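You operate a simulated robot arm through the tools that you are given. There is no shell and no other tool.

You are at the controls of a simulated robot arm. One attempt, no reset.

TASK
Empty the sink, run the tap into it and wipe the green splash.
Fine: run the tap after the plug is out; plug on the counter beside the rack, tap off again; use the blue pad and put it back. What is to be rubbed or washed off counts as gone when no trace of it is left.
Where things are to end (x, y in the base frame): sink plug within 60 mm of [920, 410].

Only the result counts: the job must be done as asked and must still hold three seconds after the hand-in. Knocking over, shifting, dropping, spilling or breaking anything else fails it.

THE ROBOT
A 7-joint arm with a two-finger parallel gripper, fixed in place. Base frame: the origin is on the floor under the middle of its stand, x ahead of it, y to its left, z up; the work surface is at about z = 720. Lengths are in mm, angles in degrees, forces in N, time in s.
It reaches about 1372 mm from its shoulder. Its first joint turns from -149.0 to 149.0 degrees. Payload 3.43 kg.
The tool frame sits at the grasp point between the pads (the TCP): z along the fingers, y along the line on which they close. The tips reach 30 mm beyond it. The gripper opens to 94 mm. The fingers are 28 mm wide and 10 mm thick; the gripper's body (50 by 96 mm) begins 55 mm behind the TCP.
Orientation is that of the tool frame in the base frame, as a unit quaternion [x, y, z, w]. With the fingers straight down and closing along the base's y, the tool's x points along the base's -x, its y along +y and its z along -z.

THE INTERFACE
- The arm moves only by the tool nudge_tool. Its argument "commands" is a list of rows, each an object (a shift or turn left out is 0, a gripper value left out holds the last) with "xyz": the shift along the tool's x, y, z in mm, a list of three; "angular": the turn, a rotation vector about the tool's x, y, z in degrees, a list of three. In form: [{"xyz": [x, y, z], "angular": [wx, wy, wz]}, ...]. A call has 1 to 20 rows; each row is the pose to reach, as a shift and turn from the pose commanded when the call began, along the tool's axes at that moment. "gripper" is the gripper command, from -1 (fully open) to 1 (shut), values between in proportion, set as the call begins (left out, the last holds). Each row takes 0.2 s and may step no farther than 50 mm and 8.6 degrees from the row before; otherwise, or with a gripper value out of range, the whole call is refused. Where a pose cannot be reached the arm comes as near as it can. A force on the tool above 40 N (or 10 N above the force at the start of the call, whichever is more), or a blocked arm, ends the call early, and 0.2 s more pass. The fingers move at their own pace (about 45 mm/s each) and stop on an object; they squeeze with about 21 N. The grip force told is the motor's: it shows also when the fingers shut on nothing. Time passes only in rows, and 0.2 s behind the last, so rows that repeat a pose let the fingers close. It gives the time, the measured TCP pose, the force on the tool (base axes), the opening and the grip force at its end, in the units of the frame above (readings bear some noise), with the torque about the TCP (base axes, N m) and any sound that the robot's microphone picked up.
- Cameras (640 x 400 px; columns grow to the right, rows downward): "scene" is fixed at [50.6, -499.2, 1641.2]; the picture's right is [0.89, -0.45, 0.00], its down [-0.24, -0.47, -0.85] and it looks along [0.39, 0.76, -0.52] (base axes); focal length 369 px, centre (320, 200). "wrist" rides on the gripper at [76, 14, -103] in the tool frame; the picture's right is [-0.18, 0.98, 0.00], its down [-0.75, -0.14, -0.64] and it looks along [-0.63, -0.12, 0.77] (tool axes); focal length 243 px, centre (320, 200). There is no depth. A picture from a camera that has moved, and an enlarged one, comes with that camera's place and axes in the base frame and with its lens.
- get_image(camera): a new picture of that camera. No time passes.
- enlarge(camera, box): a new picture of the part [left, top, right, bottom] of that camera's present view, enlarged. No time passes.
- job_done(): hands the job in; it is judged then, once.

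Nothing tells you positions but the pictures and the camera data. Unless the task says otherwise, let go and move clear before handing in.

The tools are called as name(argument=value, ...) on one line, values as JSON. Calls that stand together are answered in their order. nudge_tool: Moves the arm, as the interface text tells. Its arguments: {"type":"object","properties":{"commands":{"type":"array"},"gripper":{"type":"number"}},"required":["commands"]} The other tools are called the same way: get_image (camera) takes a picture; enlarge (camera, box) takes an enlarged picture of a part of a camera's view; job_done () hands the job in.

At the start:

```text
time: 0.0
tcp_pos: [731.4, 663.1, 1248.2]
orientation: [0.0, 1.0, 0.001, 0.001]
ft_force: [0.3, -1.3, 0.5]
ft_torque: [-0.02, 0.04, 0.0]
gripper_width: 94.2
gripper_force: 0.1
```

scene: 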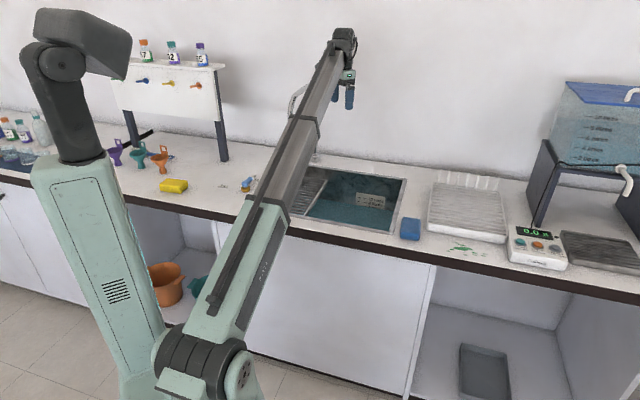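
wrist: 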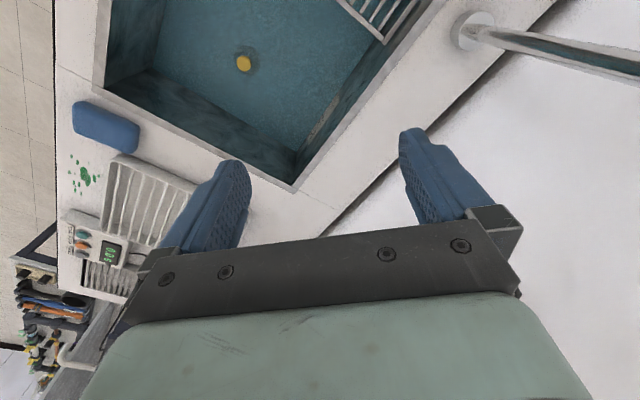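

I see the sink with water in it and a yellow plug at the bottom, the blue pad and a green splash on the counter near the rack, and the tap behind the sink. I'll look closer before moving.

enlarge(camera="scene", box=[220, 120, 420, 245])

enlarge(camera="scene", box=[380, 150, 640, 312])

enlarge(camera="wrist", box=[50, 0, 370, 200])

enlarge(camera="wrist", box=[320, 0, 640, 200])

enlarge(camera="scene", box=[270, 60, 400, 141])

```text
3.20 times, centred on (320, 182) of scene
camera zoom: at [50.6, -499.2, 1641.2], right [0.89, -0.45, 0.0], down [-0.24, -0.47, -0.85], along [0.39, 0.76, -0.52], focal length 1182 px, centre (320, 256)
```

zoom: 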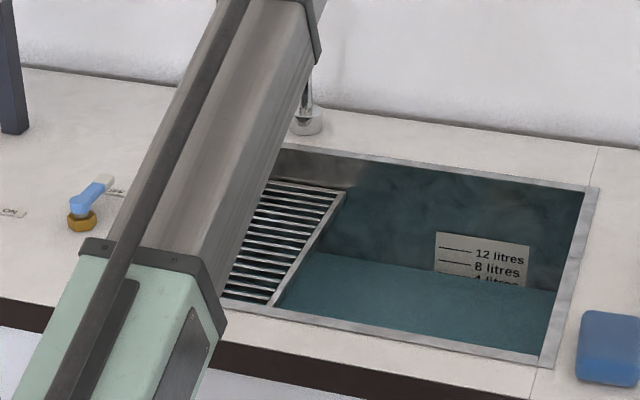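

```text
2.46 times, centred on (510, 231) of scene
camera zoom: at [50.6, -499.2, 1641.2], right [0.89, -0.45, 0.0], down [-0.24, -0.47, -0.85], along [0.39, 0.76, -0.52], focal length 909 px, centre (-148, 124)
```

zoom: 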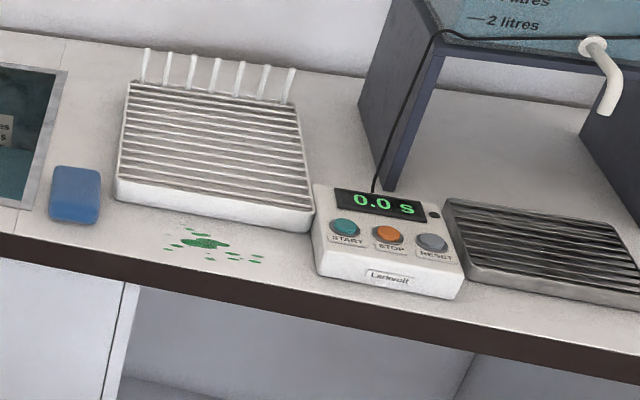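

```text
2.00 times, centred on (210, 100) of wrist
camera zoom: at [656.6, 677.9, 1350.4], right [0.18, 0.98, 0.0], down [0.75, -0.14, 0.64], along [0.63, -0.12, -0.77], focal length 485 px, centre (540, 400)
```

zoom: 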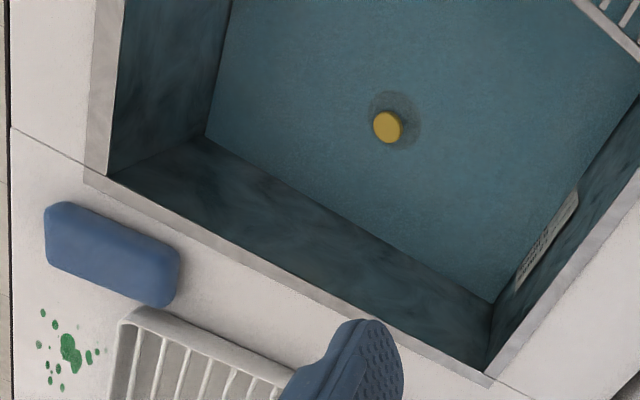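

```text
2.00 times, centred on (480, 100) of wrist
camera zoom: at [656.6, 677.9, 1350.4], right [0.18, 0.98, 0.0], down [0.75, -0.14, 0.64], along [0.63, -0.12, -0.77], focal length 485 px, centre (0, 400)
```

zoom: 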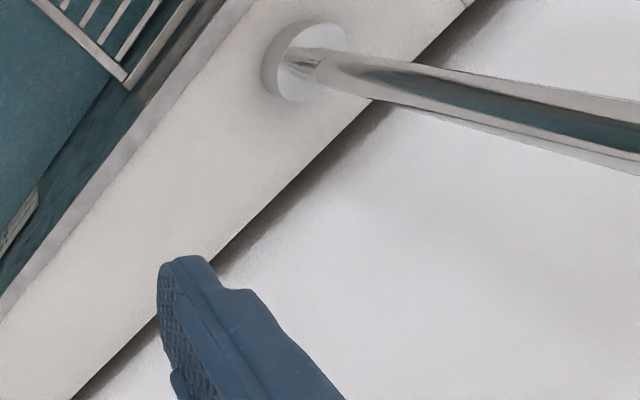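

```text
4.92 times, centred on (335, 100) of scene
camera zoom: at [50.6, -499.2, 1641.2], right [0.89, -0.45, 0.0], down [-0.24, -0.47, -0.85], along [0.39, 0.76, -0.52], focal length 1819 px, centre (246, 690)
```

zoom: 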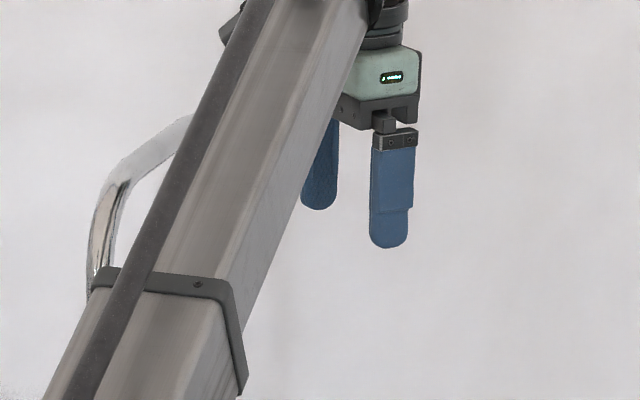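

The two cameras together put the counter top near z≈895 (not 720) and show the counter running at 45° to the base axes. I'll move the hand back and turn it to face the wall so I can see the sink, spout and lever better.

nudge_tool(commands=[{"xyz": [25, -20, 0], "angular": [0, 0, -5]}, {"xyz": [55, -40, 0], "angular": [0, 0, -11]}, {"xyz": [85, -60, 0], "angular": [0, 0, -17]}, {"xyz": [115, -80, 0], "angular": [0, 0, -23]}, {"xyz": [145, -100, 0], "angular": [0, 0, -29]}, {"xyz": [175, -120, 0], "angular": [0, 0, -35]}, {"xyz": [200, -140, 0], "angular": [0, 0, -40]}, {"xyz": [225, -160, 0], "angular": [0, 0, -45]}], gripper=-1)

```text
time: 1.5
tcp_pos: [563.8, 557.2, 1206.1]
orientation: [-0.308, 0.951, 0.017, 0.03]
ft_force: [-0.1, -1.0, 0.6]
ft_torque: [-0.02, 0.0, -0.03]
gripper_width: 93.9
gripper_force: 0.0
out of reach, approached as far as the arm can: row 2, 3, 4, 5, 6, 7
stopped in row 7: the force on the tool passed its limit at 53 N (the readings are from after the stop); the commanded pose is now the measured one
```

The move was stopped by force and some poses were unreachable; I need to see what the arm is touching before continuing.

get_image(camera="scene")

get_image(camera="wrist")

```text
taken
```

scene: 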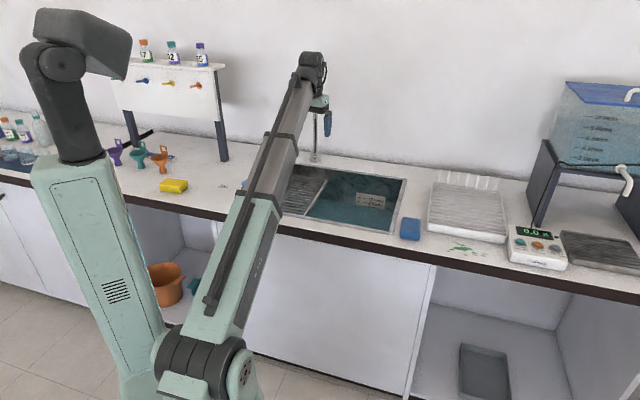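

```text
taken
camera wrist: at [489.7, 519.2, 1303.3], right [-0.43, 0.9, 0.03], down [0.66, 0.29, 0.69], along [0.62, 0.31, -0.72], focal length 243 px, centre (320, 200)
```

wrist: 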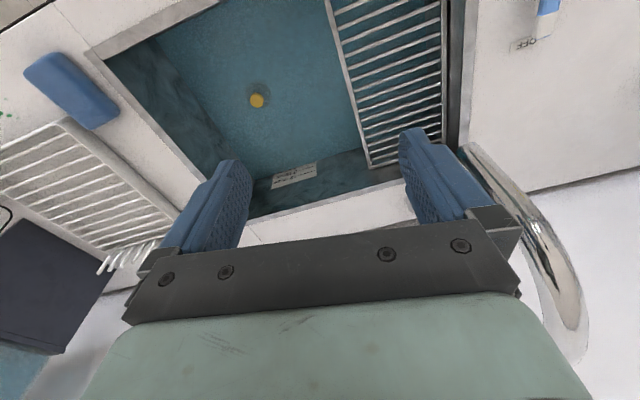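

enlarge(camera="scene", box=[240, 40, 400, 140])

enlarge(camera="scene", box=[240, 120, 400, 220])

enlarge(camera="wrist", box=[380, 0, 640, 400])

```text
4.00 times, centred on (320, 90) of scene
camera zoom: at [50.6, -499.2, 1641.2], right [0.89, -0.45, 0.0], down [-0.24, -0.47, -0.85], along [0.39, 0.76, -0.52], focal length 1478 px, centre (320, 640)
```

zoom: 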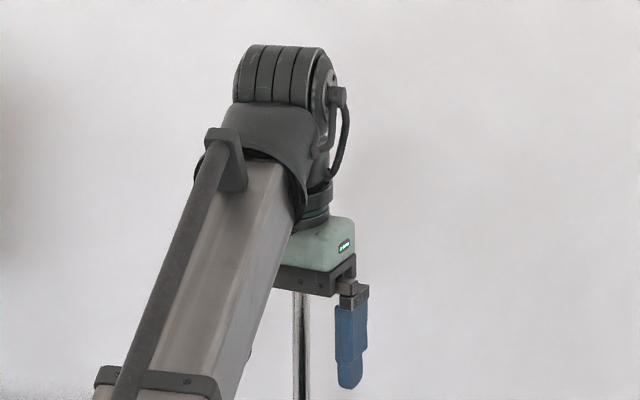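

```text
4.00 times, centred on (320, 170) of scene
camera zoom: at [50.6, -499.2, 1641.2], right [0.89, -0.45, 0.0], down [-0.24, -0.47, -0.85], along [0.39, 0.76, -0.52], focal length 1478 px, centre (320, 320)
```

zoom: 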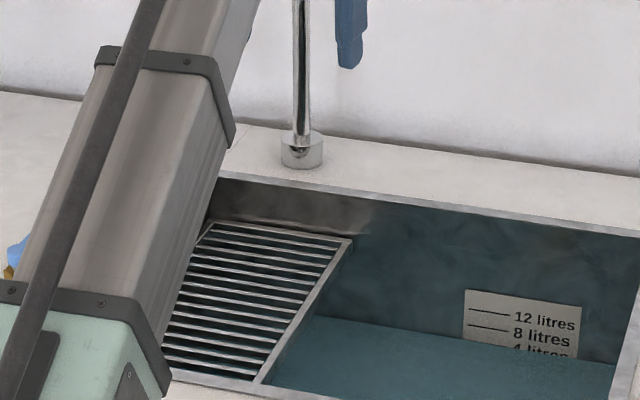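

```text
1.00 times, centred on (510, 200) of wrist (not enlarged: the box is as wide or as high as the picture)
camera zoom: at [489.7, 519.2, 1303.3], right [-0.43, 0.9, 0.03], down [0.66, 0.29, 0.69], along [0.62, 0.31, -0.72], focal length 243 px, centre (130, 200)
```

zoom: 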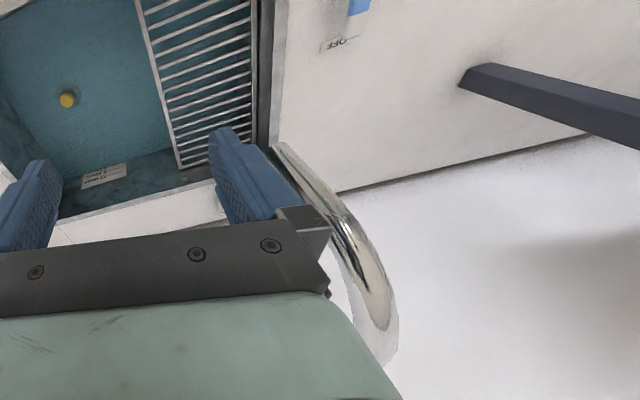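

The hand is now tilted slightly and nothing appears disturbed; the spout arches forward on the left of the sink. The plug looks to be near (735, 497), so I'll move above it, lower and straight down, away from the spout.

nudge_tool(commands=[{"xyz": [-10, -16, 30], "angular": [0, 0.6, -1.5]}, {"xyz": [-25, -45, 60], "angular": [0, 1.3, -3]}, {"xyz": [-42, -72, 90], "angular": [0.1, 2, -4.5]}, {"xyz": [-60, -100, 117], "angular": [0.1, 2.7, -6]}, {"xyz": [-77, -126, 140], "angular": [0.1, 3.4, -7.5]}, {"xyz": [-92.7, -151.2, 160.7], "angular": [0.16, 4.0, -9.1]}])

```text
time: 2.9
tcp_pos: [733.5, 494.4, 1051.0]
orientation: [-0.384, 0.924, 0.003, -0.002]
ft_force: [-1.1, -0.8, -0.4]
ft_torque: [0.01, -0.05, 0.0]
gripper_width: 94.0
gripper_force: 0.0
```

get_image(camera="scene")

get_image(camera="wrist")

enlarge(camera="scene", box=[240, 60, 400, 160])

enlarge(camera="wrist", box=[220, 50, 420, 175])

```text
taken
```

scene: 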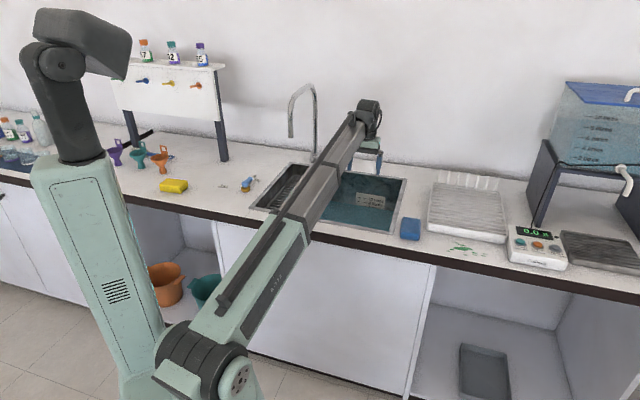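

```text
taken
camera wrist: at [672.3, 451.3, 1153.2], right [-0.57, 0.82, 0.01], down [0.64, 0.43, 0.64], along [0.53, 0.37, -0.77], focal length 243 px, centre (320, 200)
```

wrist: 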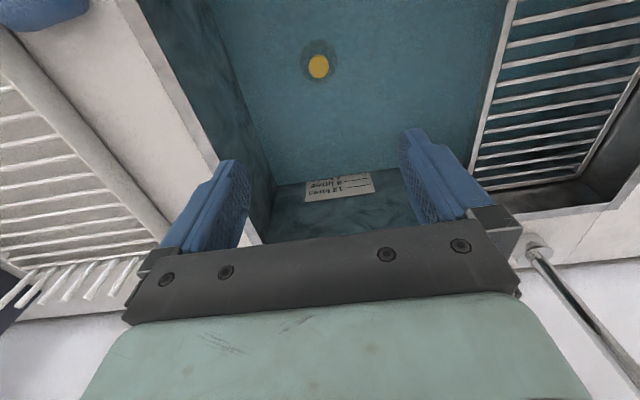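

```text
4.00 times, centred on (320, 110) of scene
camera zoom: at [50.6, -499.2, 1641.2], right [0.89, -0.45, 0.0], down [-0.24, -0.47, -0.85], along [0.39, 0.76, -0.52], focal length 1478 px, centre (320, 560)
```

zoom: 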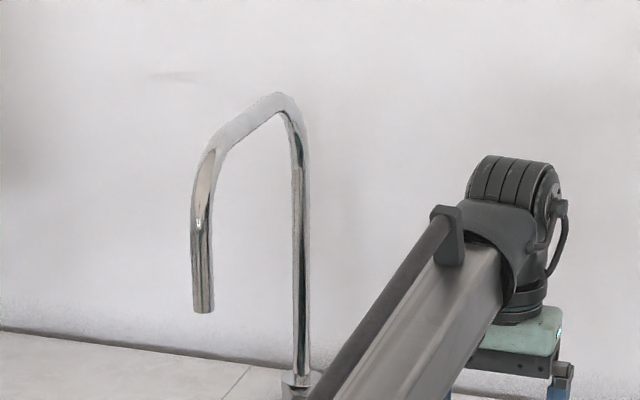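

```text
3.20 times, centred on (320, 112) of wrist
camera zoom: at [672.3, 451.3, 1153.2], right [-0.57, 0.82, 0.01], down [0.64, 0.43, 0.64], along [0.53, 0.37, -0.77], focal length 776 px, centre (320, 480)
```

zoom: 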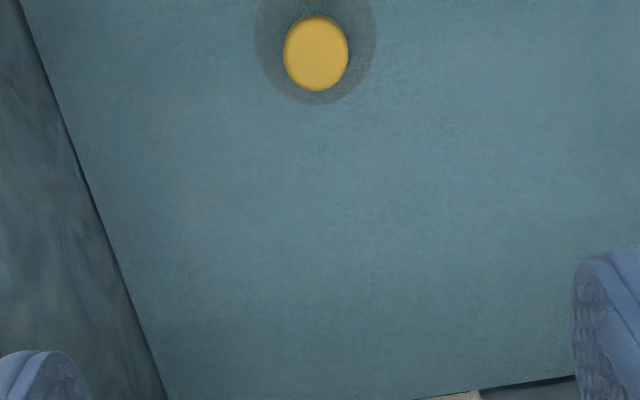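

The spout is unmoved (outlet about (540, 701, 1115)), and the plug is almost straight below the hand at (734, 496). I'll descend partway into the sink and look again.

nudge_tool(commands=[{"xyz": [0, 0, 40]}, {"xyz": [0, 0, 80]}, {"xyz": [0, 0, 120]}, {"xyz": [0, 0, 160]}, {"xyz": [-1, 0, 190]}])

get_image(camera="scene")

get_image(camera="wrist")

```text
time: 4.1
tcp_pos: [732.5, 499.4, 861.2]
orientation: [-0.382, 0.924, 0.002, -0.002]
ft_force: [0.7, 0.3, 0.0]
ft_torque: [-0.01, 0.0, -0.02]
gripper_width: 94.0
gripper_force: 0.2
```

```text
taken
```

scene: 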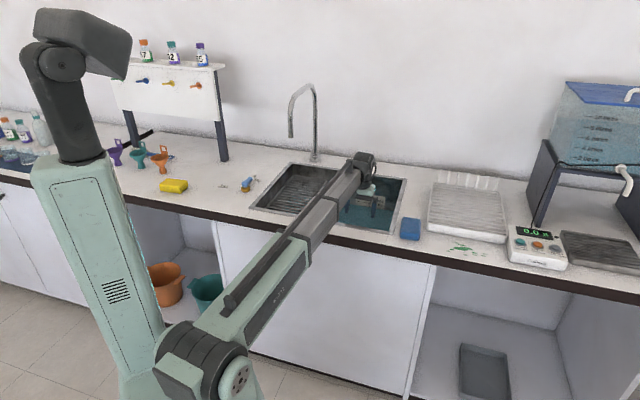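

```text
taken
camera wrist: at [670.8, 454.9, 962.7], right [-0.57, 0.82, 0.01], down [0.64, 0.43, 0.64], along [0.53, 0.37, -0.77], focal length 243 px, centre (320, 200)
```

wrist: 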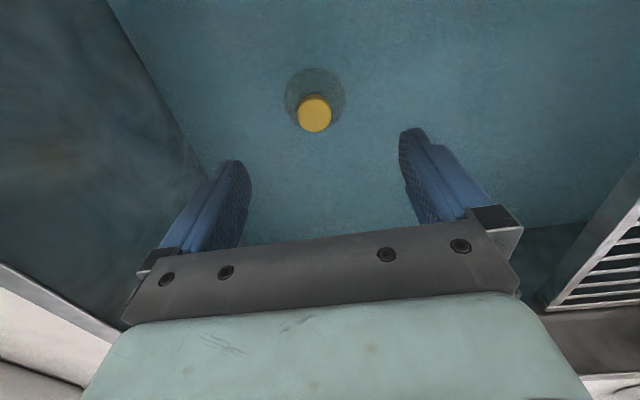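

nudge_tool(commands=[{"xyz": [0, 1, 25]}, {"xyz": [0, 2, 50]}, {"xyz": [0, 2, 61]}])

get_image(camera="wrist")

enlarge(camera="scene", box=[240, 140, 440, 265])

```text
time: 4.9
tcp_pos: [731.4, 500.0, 799.2]
orientation: [-0.383, 0.924, 0.002, 0.0]
ft_force: [0.2, 0.4, 0.9]
ft_torque: [0.0, -0.01, -0.01]
gripper_width: 94.1
gripper_force: 0.1
```

```text
taken
camera wrist: at [669.2, 455.3, 901.4], right [-0.57, 0.82, 0.01], down [0.64, 0.43, 0.64], along [0.53, 0.37, -0.77], focal length 243 px, centre (320, 200)
```

wrist: 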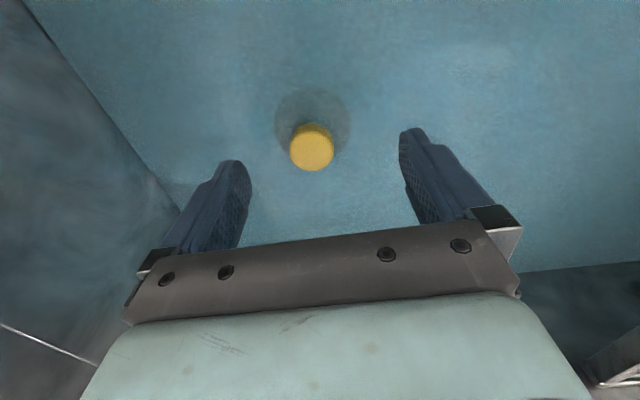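

```text
3.20 times, centred on (340, 202) of scene
camera zoom: at [50.6, -499.2, 1641.2], right [0.89, -0.45, 0.0], down [-0.24, -0.47, -0.85], along [0.39, 0.76, -0.52], focal length 1182 px, centre (256, 192)
```

zoom: 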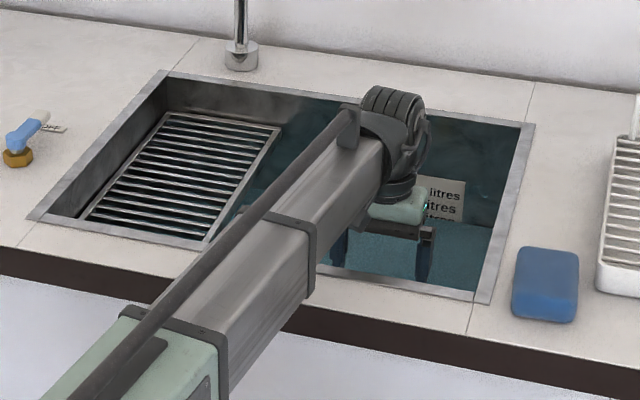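

nudge_tool(commands=[{"xyz": [1, -5.4, 0]}, {"xyz": [1, -5.4, 12]}, {"xyz": [1, -5.4, 22]}])

enlarge(camera="wrist", box=[160, 50, 480, 250])

```text
time: 5.7
tcp_pos: [736.0, 493.6, 777.0]
orientation: [-0.382, 0.924, 0.002, -0.002]
ft_force: [0.8, -0.4, 0.0]
ft_torque: [-0.05, 0.01, 0.0]
gripper_width: 94.0
gripper_force: 0.1
```

```text
2.00 times, centred on (320, 150) of wrist
camera zoom: at [673.3, 450.3, 878.9], right [-0.57, 0.82, 0.01], down [0.64, 0.43, 0.64], along [0.53, 0.37, -0.77], focal length 485 px, centre (320, 300)
```

zoom: 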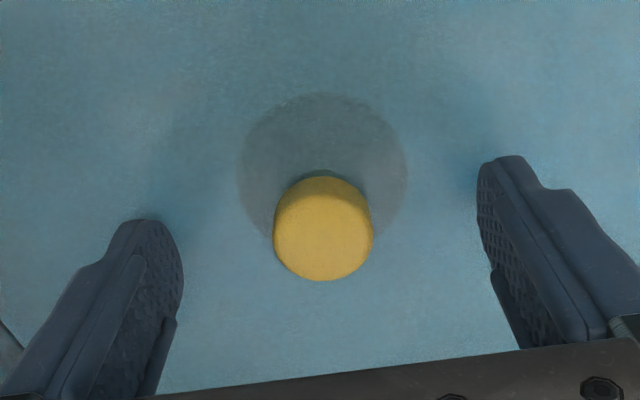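

The plug is a knob about 40 mm tall with its top near z=755 and the sink floor near 715. I'll lower around it and close the fingers.

nudge_tool(commands=[{"xyz": [-1, 0, 8]}, {"xyz": [-1, 1, 16]}, {"xyz": [-1, 1, 22]}])

nudge_tool(commands=[{"xyz": [0, 0, 0]}, {"xyz": [0, 0, 0]}, {"xyz": [0, 0, 0]}, {"xyz": [0, 0, 0]}, {"xyz": [0, 0, 0]}, {"xyz": [0, 0, 0]}], gripper=1)

enlarge(camera="wrist", box=[160, 50, 480, 250])

```text
time: 6.5
tcp_pos: [736.6, 496.1, 755.3]
orientation: [-0.383, 0.924, 0.002, -0.001]
ft_force: [-0.2, 0.4, -1.1]
ft_torque: [-0.02, -0.02, 0.0]
gripper_width: 94.0
gripper_force: 0.1
```

```text
time: 7.9
tcp_pos: [735.5, 496.1, 756.1]
orientation: [-0.382, 0.924, 0.002, -0.001]
ft_force: [-2.0, 2.3, 3.1]
ft_torque: [0.02, -0.04, -0.01]
gripper_width: 28.9
gripper_force: 21.3
```

```text
2.00 times, centred on (320, 150) of wrist
camera zoom: at [673.5, 452.5, 857.7], right [-0.57, 0.82, 0.01], down [0.64, 0.43, 0.64], along [0.53, 0.37, -0.77], focal length 485 px, centre (320, 300)
```

zoom: 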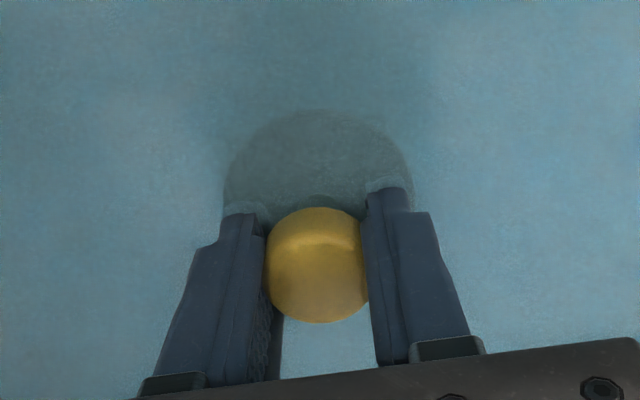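

The plug is gripped at 28.9 mm width. I'll pull it straight up slowly.

nudge_tool(commands=[{"xyz": [0, 0, -5]}, {"xyz": [0, 0, -10]}, {"xyz": [0, 0, -18]}, {"xyz": [0, 0, -28]}, {"xyz": [0, 0, -40]}])

enlarge(camera="wrist", box=[160, 50, 480, 250])

```text
time: 9.1
tcp_pos: [738.2, 497.0, 796.2]
orientation: [-0.383, 0.924, 0.001, -0.002]
ft_force: [-0.5, -0.7, -0.9]
ft_torque: [0.02, 0.03, -0.04]
gripper_width: 28.6
gripper_force: 21.1
```

```text
2.00 times, centred on (320, 150) of wrist
camera zoom: at [674.5, 452.6, 898.6], right [-0.57, 0.82, 0.01], down [0.64, 0.43, 0.64], along [0.53, 0.37, -0.77], focal length 485 px, centre (320, 300)
```

zoom: 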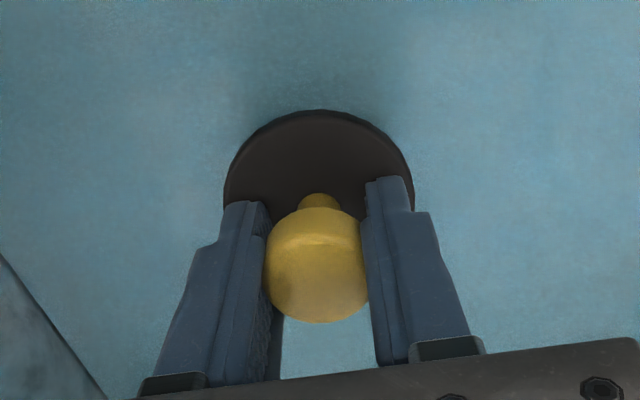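

The plug came out easily (a dark disc under the yellow knob) and the water should drain. I'll raise it clear of the rim and carry it to the strip between sink and rack.

nudge_tool(commands=[{"xyz": [0, 0, -35]}, {"xyz": [0, 0, -75]}, {"xyz": [0, 0, -115]}, {"xyz": [0, 0, -155]}, {"xyz": [0, 0, -190]}, {"xyz": [0, 0, -210]}, {"xyz": [0, 0, -210]}, {"xyz": [0, 0, -210]}, {"xyz": [-12, -35, -210]}, {"xyz": [-25, -72, -210]}, {"xyz": [-39, -110, -210]}, {"xyz": [-53, -150, -210]}, {"xyz": [-62, -178, -210]}, {"xyz": [-67, -190, -210]}])

get_image(camera="scene")

get_image(camera="wrist")

```text
time: 12.1
tcp_pos: [921.0, 406.4, 1002.7]
orientation: [-0.382, 0.924, 0.002, -0.001]
ft_force: [-1.2, 0.4, 0.3]
ft_torque: [0.01, -0.01, 0.0]
gripper_width: 28.8
gripper_force: 21.1
```

```text
taken
```

scene: 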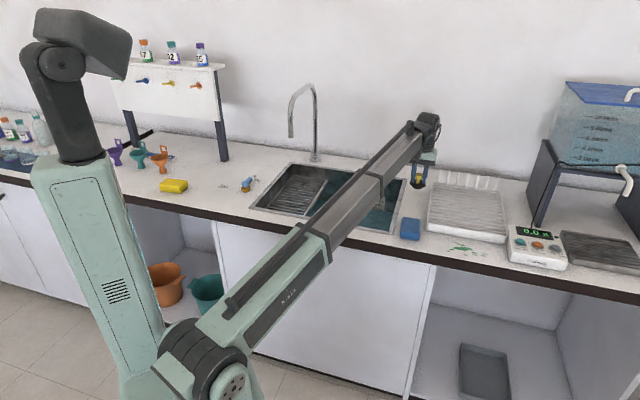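

```text
taken
camera wrist: at [857.8, 362.7, 1106.4], right [-0.57, 0.82, 0.01], down [0.64, 0.43, 0.64], along [0.53, 0.37, -0.77], focal length 243 px, centre (320, 200)
```

wrist: 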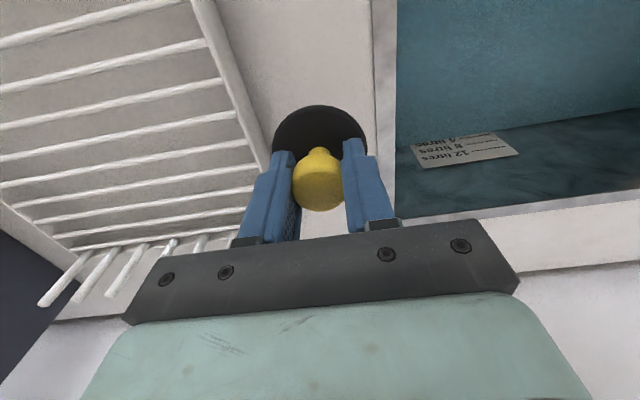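

nudge_tool(commands=[{"xyz": [0, 0, 15]}, {"xyz": [0, 0, 30]}, {"xyz": [0, 0, 38]}])

enlarge(camera="scene", box=[360, 100, 520, 200])

enlarge(camera="wrist", box=[160, 50, 480, 250])

```text
time: 12.9
tcp_pos: [918.6, 408.1, 965.5]
orientation: [-0.382, 0.924, 0.002, -0.001]
ft_force: [-0.5, -0.3, 0.3]
ft_torque: [-0.03, 0.02, 0.01]
gripper_width: 29.1
gripper_force: 20.7
```

```text
4.00 times, centred on (440, 150) of scene
camera zoom: at [50.6, -499.2, 1641.2], right [0.89, -0.45, 0.0], down [-0.24, -0.47, -0.85], along [0.39, 0.76, -0.52], focal length 1478 px, centre (-160, 400)
```

zoom: 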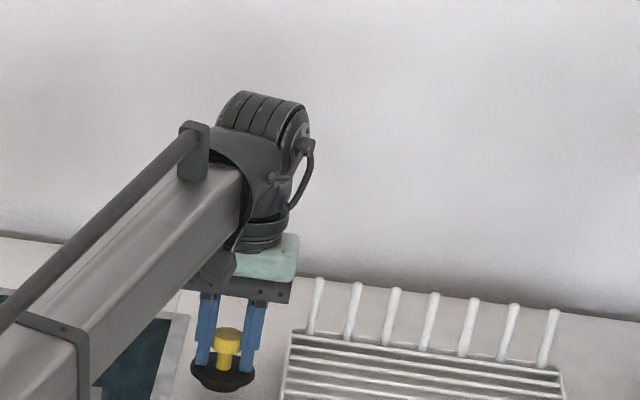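

```text
2.00 times, centred on (320, 150) of wrist
camera zoom: at [856.1, 364.4, 1067.6], right [-0.56, 0.83, 0.01], down [0.64, 0.43, 0.64], along [0.53, 0.37, -0.77], focal length 485 px, centre (320, 300)
```

zoom: 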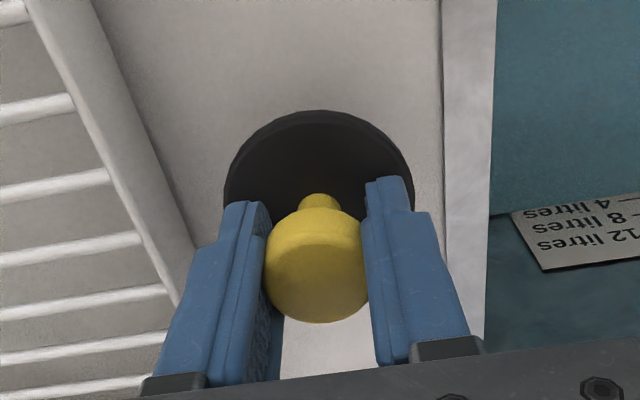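

nudge_tool(commands=[{"xyz": [0, 0, 4]}, {"xyz": [0, 0, 8]}])

nudge_tool(commands=[{"xyz": [0, 0, 3]}, {"xyz": [0, 0, 6]}])

enlarge(camera="scene", box=[360, 140, 460, 203])

```text
time: 13.5
tcp_pos: [919.5, 408.0, 958.4]
orientation: [-0.383, 0.924, 0.002, -0.002]
ft_force: [0.2, -0.2, 0.0]
ft_torque: [-0.02, -0.01, 0.0]
gripper_width: 28.5
gripper_force: 21.3
```

```text
time: 14.1
tcp_pos: [919.2, 408.3, 951.7]
orientation: [-0.383, 0.924, 0.002, -0.001]
ft_force: [0.1, -1.2, -1.8]
ft_torque: [0.0, -0.03, 0.03]
gripper_width: 28.9
gripper_force: 20.8
```

```text
6.35 times, centred on (410, 172) of scene
camera zoom: at [50.6, -499.2, 1641.2], right [0.89, -0.45, 0.0], down [-0.24, -0.47, -0.85], along [0.39, 0.76, -0.52], focal length 2346 px, centre (-251, 381)
```

zoom: 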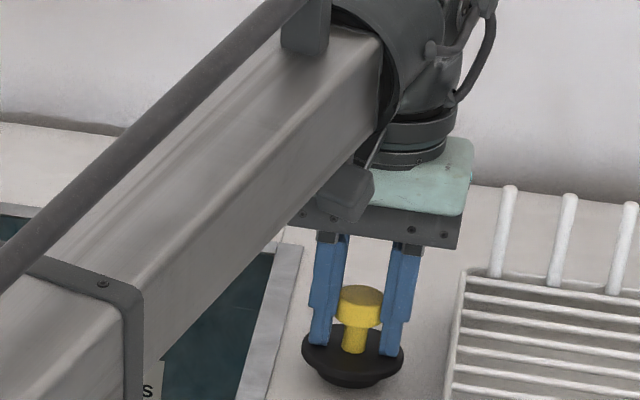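

nudge_tool(commands=[{"xyz": [0, 0, 2]}, {"xyz": [0, 0, 4]}])

nudge_tool(commands=[{"xyz": [0, 0, 2]}, {"xyz": [0, 0, 4]}])

```text
time: 14.7
tcp_pos: [917.8, 408.9, 947.4]
orientation: [-0.382, 0.924, 0.002, -0.002]
ft_force: [-1.5, -0.9, -0.1]
ft_torque: [0.01, 0.04, -0.01]
gripper_width: 29.0
gripper_force: 21.2
```

```text
time: 15.3
tcp_pos: [918.1, 408.6, 946.8]
orientation: [-0.383, 0.924, 0.003, 0.001]
ft_force: [0.9, 0.5, 35.7]
ft_torque: [-0.21, 0.04, -0.01]
gripper_width: 28.9
gripper_force: 20.6
```

Contact: the plug's base is on the counter. I'll ease the pressure off, then open the fingers partly to release it.

nudge_tool(commands=[{"xyz": [0, 0, -3]}, {"xyz": [0, 0, -3]}])

nudge_tool(commands=[{"xyz": [0, 0, 0]}, {"xyz": [0, 0, 0]}, {"xyz": [0, 0, 0]}], gripper=0.0)

enlarge(camera="wrist", box=[160, 50, 480, 250])

```text
time: 15.9
tcp_pos: [917.9, 409.0, 947.7]
orientation: [-0.383, 0.924, 0.003, 0.0]
ft_force: [3.2, 2.6, 22.3]
ft_torque: [0.02, -0.16, -0.01]
gripper_width: 28.8
gripper_force: 20.7
```

```text
time: 16.7
tcp_pos: [917.2, 407.7, 947.7]
orientation: [-0.383, 0.924, 0.002, -0.001]
ft_force: [-4.2, 3.3, 19.9]
ft_torque: [0.01, 0.07, -0.03]
gripper_width: 40.7
gripper_force: 0.1
```

```text
2.00 times, centred on (320, 150) of wrist
camera zoom: at [855.3, 364.1, 1049.8], right [-0.57, 0.82, 0.01], down [0.64, 0.43, 0.64], along [0.53, 0.37, -0.77], focal length 485 px, centre (320, 300)
```

zoom: 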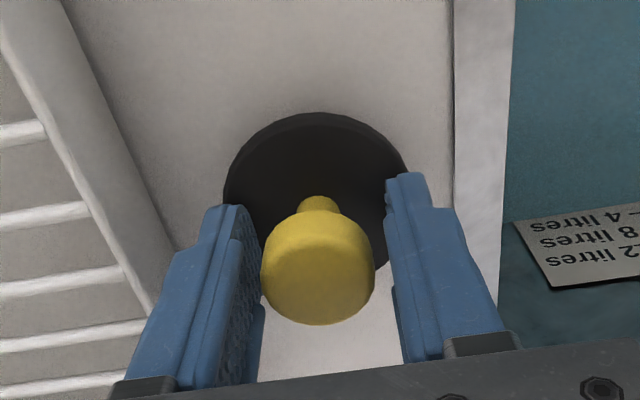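

nudge_tool(commands=[{"xyz": [0, 0, -4]}, {"xyz": [0, 0, -8]}])

enlarge(camera="wrist", box=[160, 50, 480, 250])

```text
time: 17.3
tcp_pos: [918.7, 407.9, 954.1]
orientation: [-0.382, 0.924, 0.002, -0.002]
ft_force: [0.5, 0.4, 0.0]
ft_torque: [0.03, 0.05, 0.01]
gripper_width: 46.8
gripper_force: 0.1
```

```text
2.00 times, centred on (320, 150) of wrist
camera zoom: at [856.3, 364.4, 1057.1], right [-0.56, 0.83, 0.0], down [0.64, 0.43, 0.64], along [0.53, 0.36, -0.77], focal length 485 px, centre (320, 300)
```

zoom: 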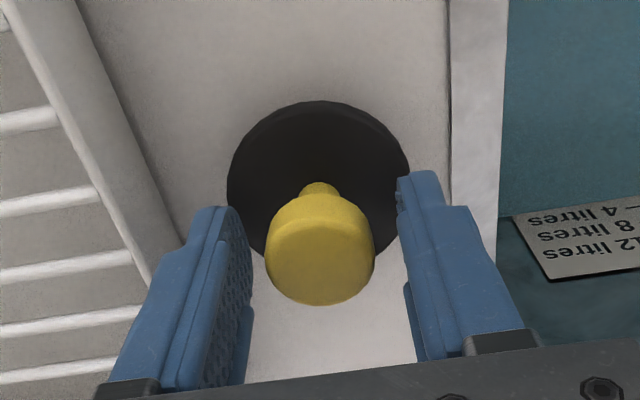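

The plug is released and standing upright. I'll back straight up and check it and the draining sink.

nudge_tool(commands=[{"xyz": [0, 0, -15]}, {"xyz": [0, 0, -45]}, {"xyz": [0, 0, -85]}, {"xyz": [0, 0, -125]}])

get_image(camera="wrist")

enlarge(camera="scene", box=[240, 130, 440, 255])

```text
time: 18.3
tcp_pos: [919.2, 407.9, 1080.1]
orientation: [-0.382, 0.924, 0.003, -0.002]
ft_force: [0.8, 0.0, -0.1]
ft_torque: [0.04, 0.04, 0.0]
gripper_width: 47.2
gripper_force: 0.1
```

```text
taken
camera wrist: at [856.8, 364.2, 1183.1], right [-0.56, 0.83, 0.01], down [0.64, 0.43, 0.64], along [0.53, 0.36, -0.77], focal length 243 px, centre (320, 200)
```

wrist: 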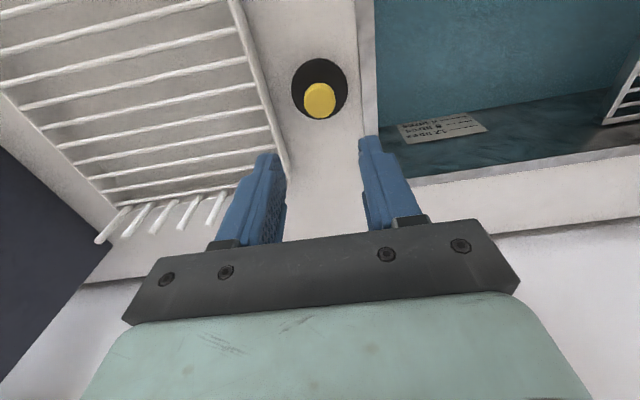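

```text
3.20 times, centred on (340, 192) of scene
camera zoom: at [50.6, -499.2, 1641.2], right [0.89, -0.45, 0.0], down [-0.24, -0.47, -0.85], along [0.39, 0.76, -0.52], focal length 1182 px, centre (256, 224)
```

zoom: 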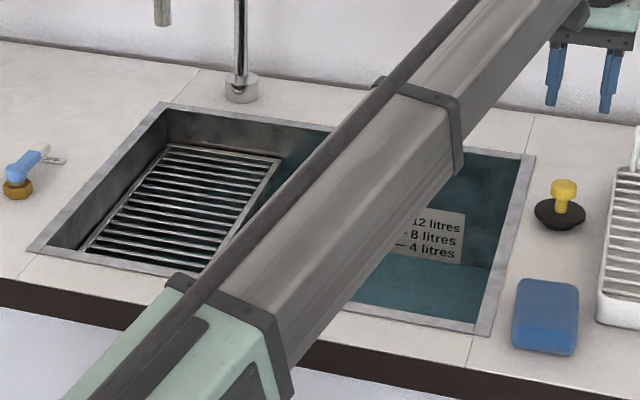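

The plug stands beside the rack and the water level is falling. While it drains I'll move over the blue pad to see its exact place.

nudge_tool(commands=[{"xyz": [40, -1, 0]}, {"xyz": [85, -2, 0]}, {"xyz": [130, -3, 0]}, {"xyz": [170, -4, 0]}, {"xyz": [205, -5, 0]}], gripper=-1)

get_image(camera="wrist")

get_image(camera="scene")

```text
time: 19.5
tcp_pos: [777.8, 260.1, 1078.6]
orientation: [-0.382, 0.924, 0.002, -0.002]
ft_force: [0.0, 0.6, -0.1]
ft_torque: [-0.02, 0.04, 0.01]
gripper_width: 93.8
gripper_force: 0.0
```

```text
taken
camera wrist: at [715.4, 217.1, 1180.2], right [-0.57, 0.82, 0.01], down [0.64, 0.43, 0.64], along [0.53, 0.37, -0.77], focal length 243 px, centre (320, 200)
```

wrist: 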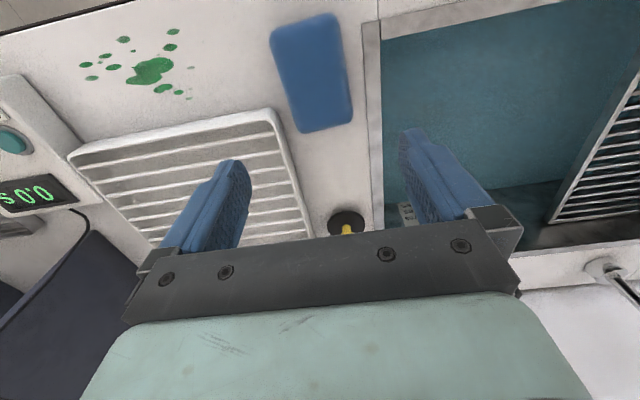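

```text
taken
```

scene: 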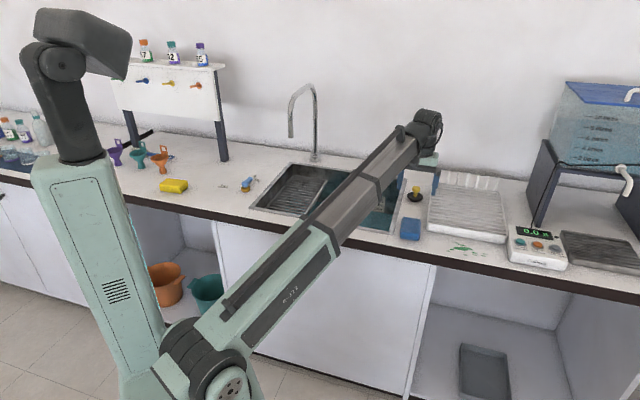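

The pad is about 60 × 90 mm centred near (769, 252), turned about 3°, and the splash spans roughly 120 × 70 mm between the counter's front edge and the rack. I'll align above the pad and descend.

nudge_tool(commands=[{"xyz": [6, 0, 30], "angular": [0, 0, -1]}, {"xyz": [12, 0, 65], "angular": [0, 0, -2.2]}, {"xyz": [12, 0, 95], "angular": [0, 0, -3.3]}, {"xyz": [12, 0, 110], "angular": [0, 0, -3.3]}])

get_image(camera="wrist")

enlarge(camera="scene", box=[360, 140, 520, 265])

```text
time: 20.5
tcp_pos: [768.5, 251.2, 968.2]
orientation: [-0.41, 0.912, 0.002, 0.0]
ft_force: [0.5, 0.7, 0.5]
ft_torque: [0.04, 0.01, 0.01]
gripper_width: 93.9
gripper_force: 0.1
```

```text
taken
camera wrist: at [708.2, 203.2, 1070.8], right [-0.61, 0.79, 0.01], down [0.61, 0.47, 0.64], along [0.5, 0.4, -0.77], focal length 243 px, centre (320, 200)
```

wrist: 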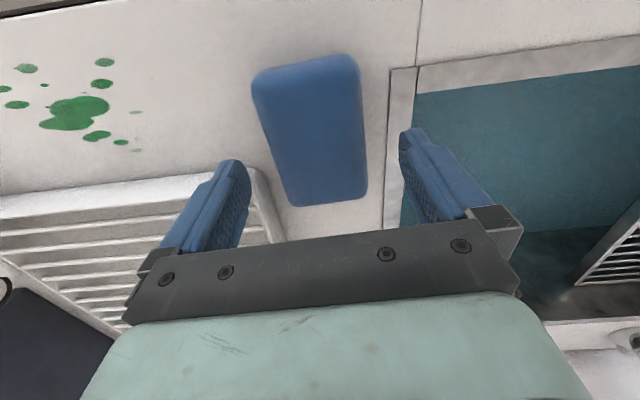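

```text
3.20 times, centred on (440, 202) of scene
camera zoom: at [50.6, -499.2, 1641.2], right [0.89, -0.45, 0.0], down [-0.24, -0.47, -0.85], along [0.39, 0.76, -0.52], focal length 1182 px, centre (-64, 192)
```

zoom: 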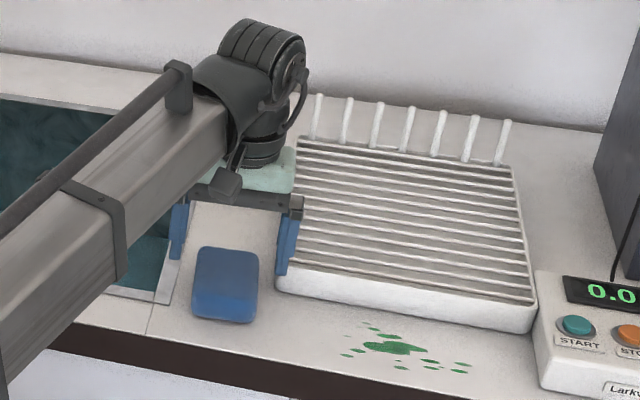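

nudge_tool(commands=[{"xyz": [1, 0, 0]}, {"xyz": [3, 0, 8]}, {"xyz": [3, 0, 18]}, {"xyz": [3, 0, 23]}], gripper=-0.6)

get_image(camera="wrist")

enlarge(camera="scene", box=[380, 170, 480, 248])

```text
time: 21.5
tcp_pos: [766.6, 250.3, 947.8]
orientation: [-0.409, 0.912, 0.003, -0.002]
ft_force: [1.3, -0.4, 0.7]
ft_torque: [0.03, -0.01, 0.0]
gripper_width: 75.3
gripper_force: 0.1
```

```text
taken
camera wrist: at [706.7, 202.8, 1050.2], right [-0.61, 0.79, 0.01], down [0.61, 0.47, 0.64], along [0.5, 0.4, -0.77], focal length 243 px, centre (320, 200)
```

wrist: 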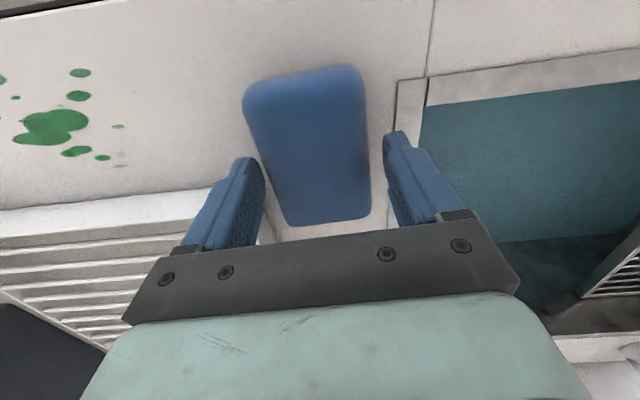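

```text
5.13 times, centred on (430, 209) of scene
camera zoom: at [50.6, -499.2, 1641.2], right [0.89, -0.45, 0.0], down [-0.24, -0.47, -0.85], along [0.39, 0.76, -0.52], focal length 1894 px, centre (-244, 154)
```

zoom: 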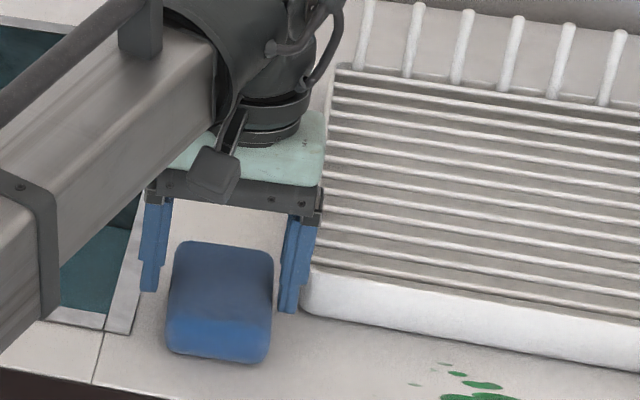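

nudge_tool(commands=[{"xyz": [0, 0, 5]}, {"xyz": [0, 0, 10]}, {"xyz": [0, 0, 15]}])

enlarge(camera="scene", box=[380, 170, 480, 248])

get_image(camera="wrist")

```text
time: 22.3
tcp_pos: [766.0, 250.3, 932.0]
orientation: [-0.409, 0.913, 0.003, -0.001]
ft_force: [-0.3, -0.4, 0.4]
ft_torque: [-0.02, 0.03, 0.01]
gripper_width: 75.3
gripper_force: 0.0
```

```text
5.13 times, centred on (430, 209) of scene
camera zoom: at [50.6, -499.2, 1641.2], right [0.89, -0.45, 0.0], down [-0.24, -0.47, -0.85], along [0.39, 0.76, -0.52], focal length 1894 px, centre (-244, 154)
```

zoom: 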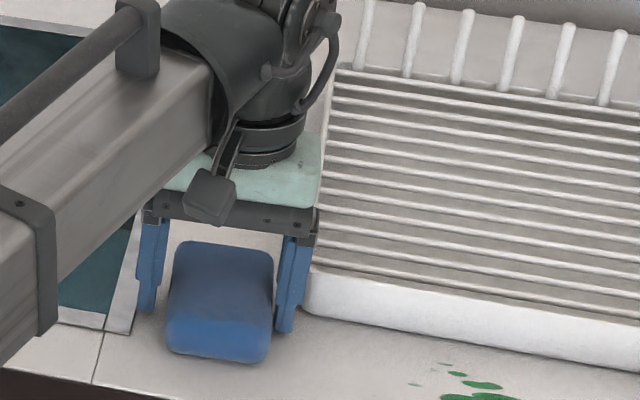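

```text
taken
camera wrist: at [706.6, 203.1, 1034.7], right [-0.61, 0.79, 0.01], down [0.61, 0.47, 0.64], along [0.5, 0.4, -0.77], focal length 243 px, centre (320, 200)
```

wrist: 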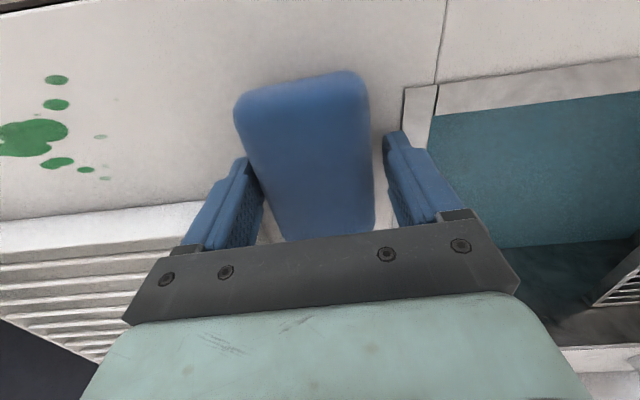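

The fingers straddle the pad; I'll close on it and note this pose as the place to return it to.

nudge_tool(commands=[{"xyz": [0, 0, 2]}, {"xyz": [0, 0, 2]}, {"xyz": [0, 0, 2]}, {"xyz": [0, 0, 2]}], gripper=1)

get_image(camera="wrist")

enlarge(camera="scene", box=[380, 170, 480, 248])

```text
time: 23.3
tcp_pos: [766.2, 250.0, 932.7]
orientation: [-0.409, 0.913, 0.002, 0.0]
ft_force: [-1.0, 2.1, 20.4]
ft_torque: [0.05, 0.06, -0.01]
gripper_width: 68.1
gripper_force: 20.6
```

```text
taken
camera wrist: at [706.7, 202.9, 1034.1], right [-0.61, 0.79, 0.01], down [0.61, 0.47, 0.64], along [0.51, 0.4, -0.77], focal length 243 px, centre (320, 200)
```

wrist: 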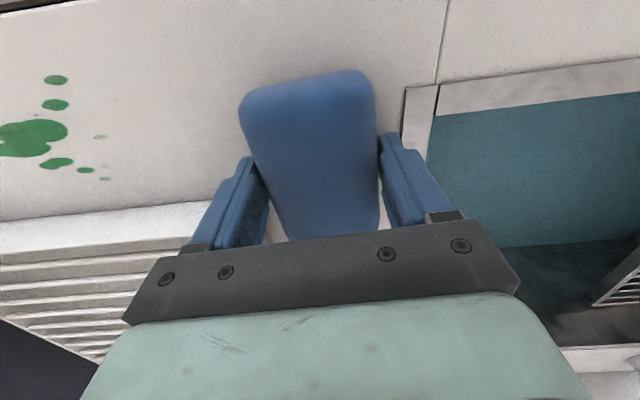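

```text
5.13 times, centred on (430, 209) of scene
camera zoom: at [50.6, -499.2, 1641.2], right [0.89, -0.45, 0.0], down [-0.24, -0.47, -0.85], along [0.39, 0.76, -0.52], focal length 1894 px, centre (-244, 154)
```

zoom: 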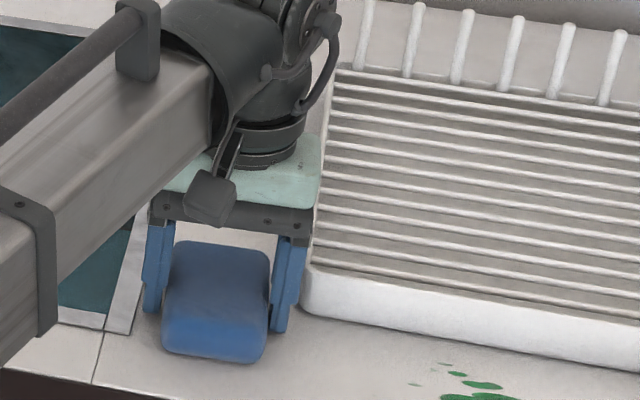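

nudge_tool(commands=[{"xyz": [0, 0, -2]}, {"xyz": [0, 0, -5]}, {"xyz": [0, 0, -8]}], gripper=-0.6)

nudge_tool(commands=[{"xyz": [0, 0, 0]}, {"xyz": [0, 0, 0]}, {"xyz": [0, 0, 0]}, {"xyz": [0, 0, 0]}], gripper=1)

enlarge(camera="scene", box=[380, 170, 480, 248])

get_image(camera="wrist")

```text
time: 24.1
tcp_pos: [767.7, 250.6, 937.5]
orientation: [-0.41, 0.912, 0.003, -0.003]
ft_force: [0.2, 0.0, -0.8]
ft_torque: [-0.04, -0.01, -0.01]
gripper_width: 75.2
gripper_force: 0.0
```

```text
time: 25.1
tcp_pos: [766.6, 250.8, 937.9]
orientation: [-0.409, 0.913, 0.003, -0.002]
ft_force: [-1.4, 0.1, 1.4]
ft_torque: [-0.06, -0.04, -0.02]
gripper_width: 63.9
gripper_force: 21.2
```

```text
5.13 times, centred on (430, 209) of scene
camera zoom: at [50.6, -499.2, 1641.2], right [0.89, -0.45, 0.0], down [-0.24, -0.47, -0.85], along [0.39, 0.76, -0.52], focal length 1894 px, centre (-244, 154)
```

zoom: 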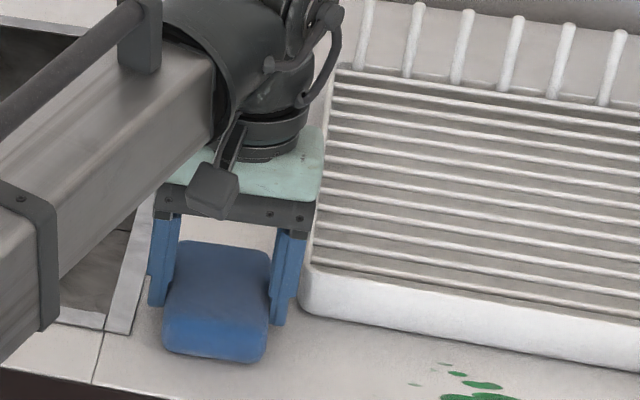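

```text
taken
camera wrist: at [707.1, 202.3, 1039.6], right [-0.61, 0.79, 0.01], down [0.61, 0.47, 0.64], along [0.5, 0.4, -0.77], focal length 243 px, centre (320, 200)
```

wrist: 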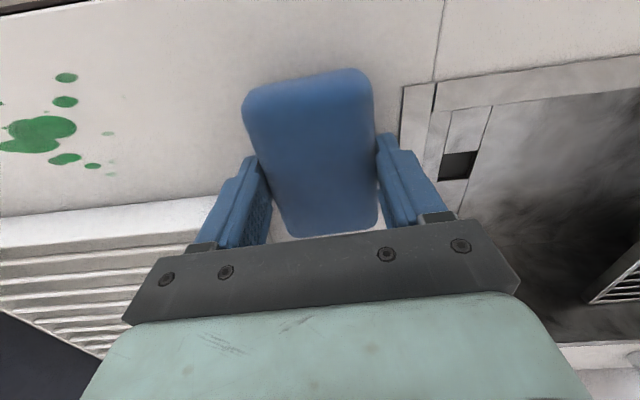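

The sink has drained and the pad is held with its underside proud of the fingertips. I'll lift slightly, draw it forward clear of the rack, and carry it over to the left side of the splash.

nudge_tool(commands=[{"xyz": [0, 0, -10]}, {"xyz": [0, 0, -15]}, {"xyz": [30.3, 1.8, -15]}, {"xyz": [32.3, -33, -15]}, {"xyz": [34.4, -68, -15]}, {"xyz": [36.4, -103.3, -15]}])

get_image(camera="wrist")

enlarge(camera="scene", box=[380, 170, 540, 270])

```text
time: 26.1
tcp_pos: [760.5, 207.0, 953.0]
orientation: [-0.415, 0.91, 0.011, -0.01]
ft_force: [-10.4, 7.3, 3.0]
ft_torque: [0.16, 0.01, 0.64]
gripper_width: 66.4
gripper_force: 21.4
stopped in row 5: the force on the tool passed its limit at 55 N (the readings are from after the stop); the commanded pose is now the measured one
```

```text
taken
camera wrist: at [704.3, 157.5, 1055.3], right [-0.62, 0.78, 0.02], down [0.62, 0.47, 0.63], along [0.48, 0.41, -0.78], focal length 243 px, centre (320, 200)
```

wrist: 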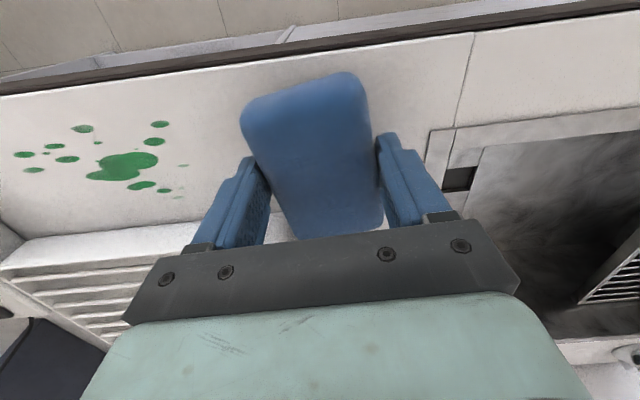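

```text
4.00 times, centred on (460, 220) of scene
camera zoom: at [50.6, -499.2, 1641.2], right [0.89, -0.45, 0.0], down [-0.24, -0.47, -0.85], along [0.39, 0.76, -0.52], focal length 1478 px, centre (-240, 120)
```

zoom: 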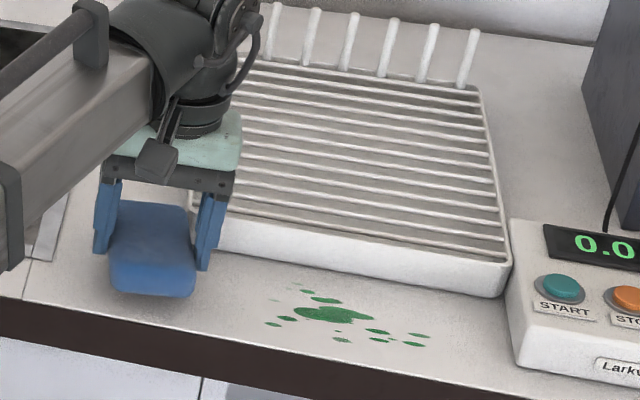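

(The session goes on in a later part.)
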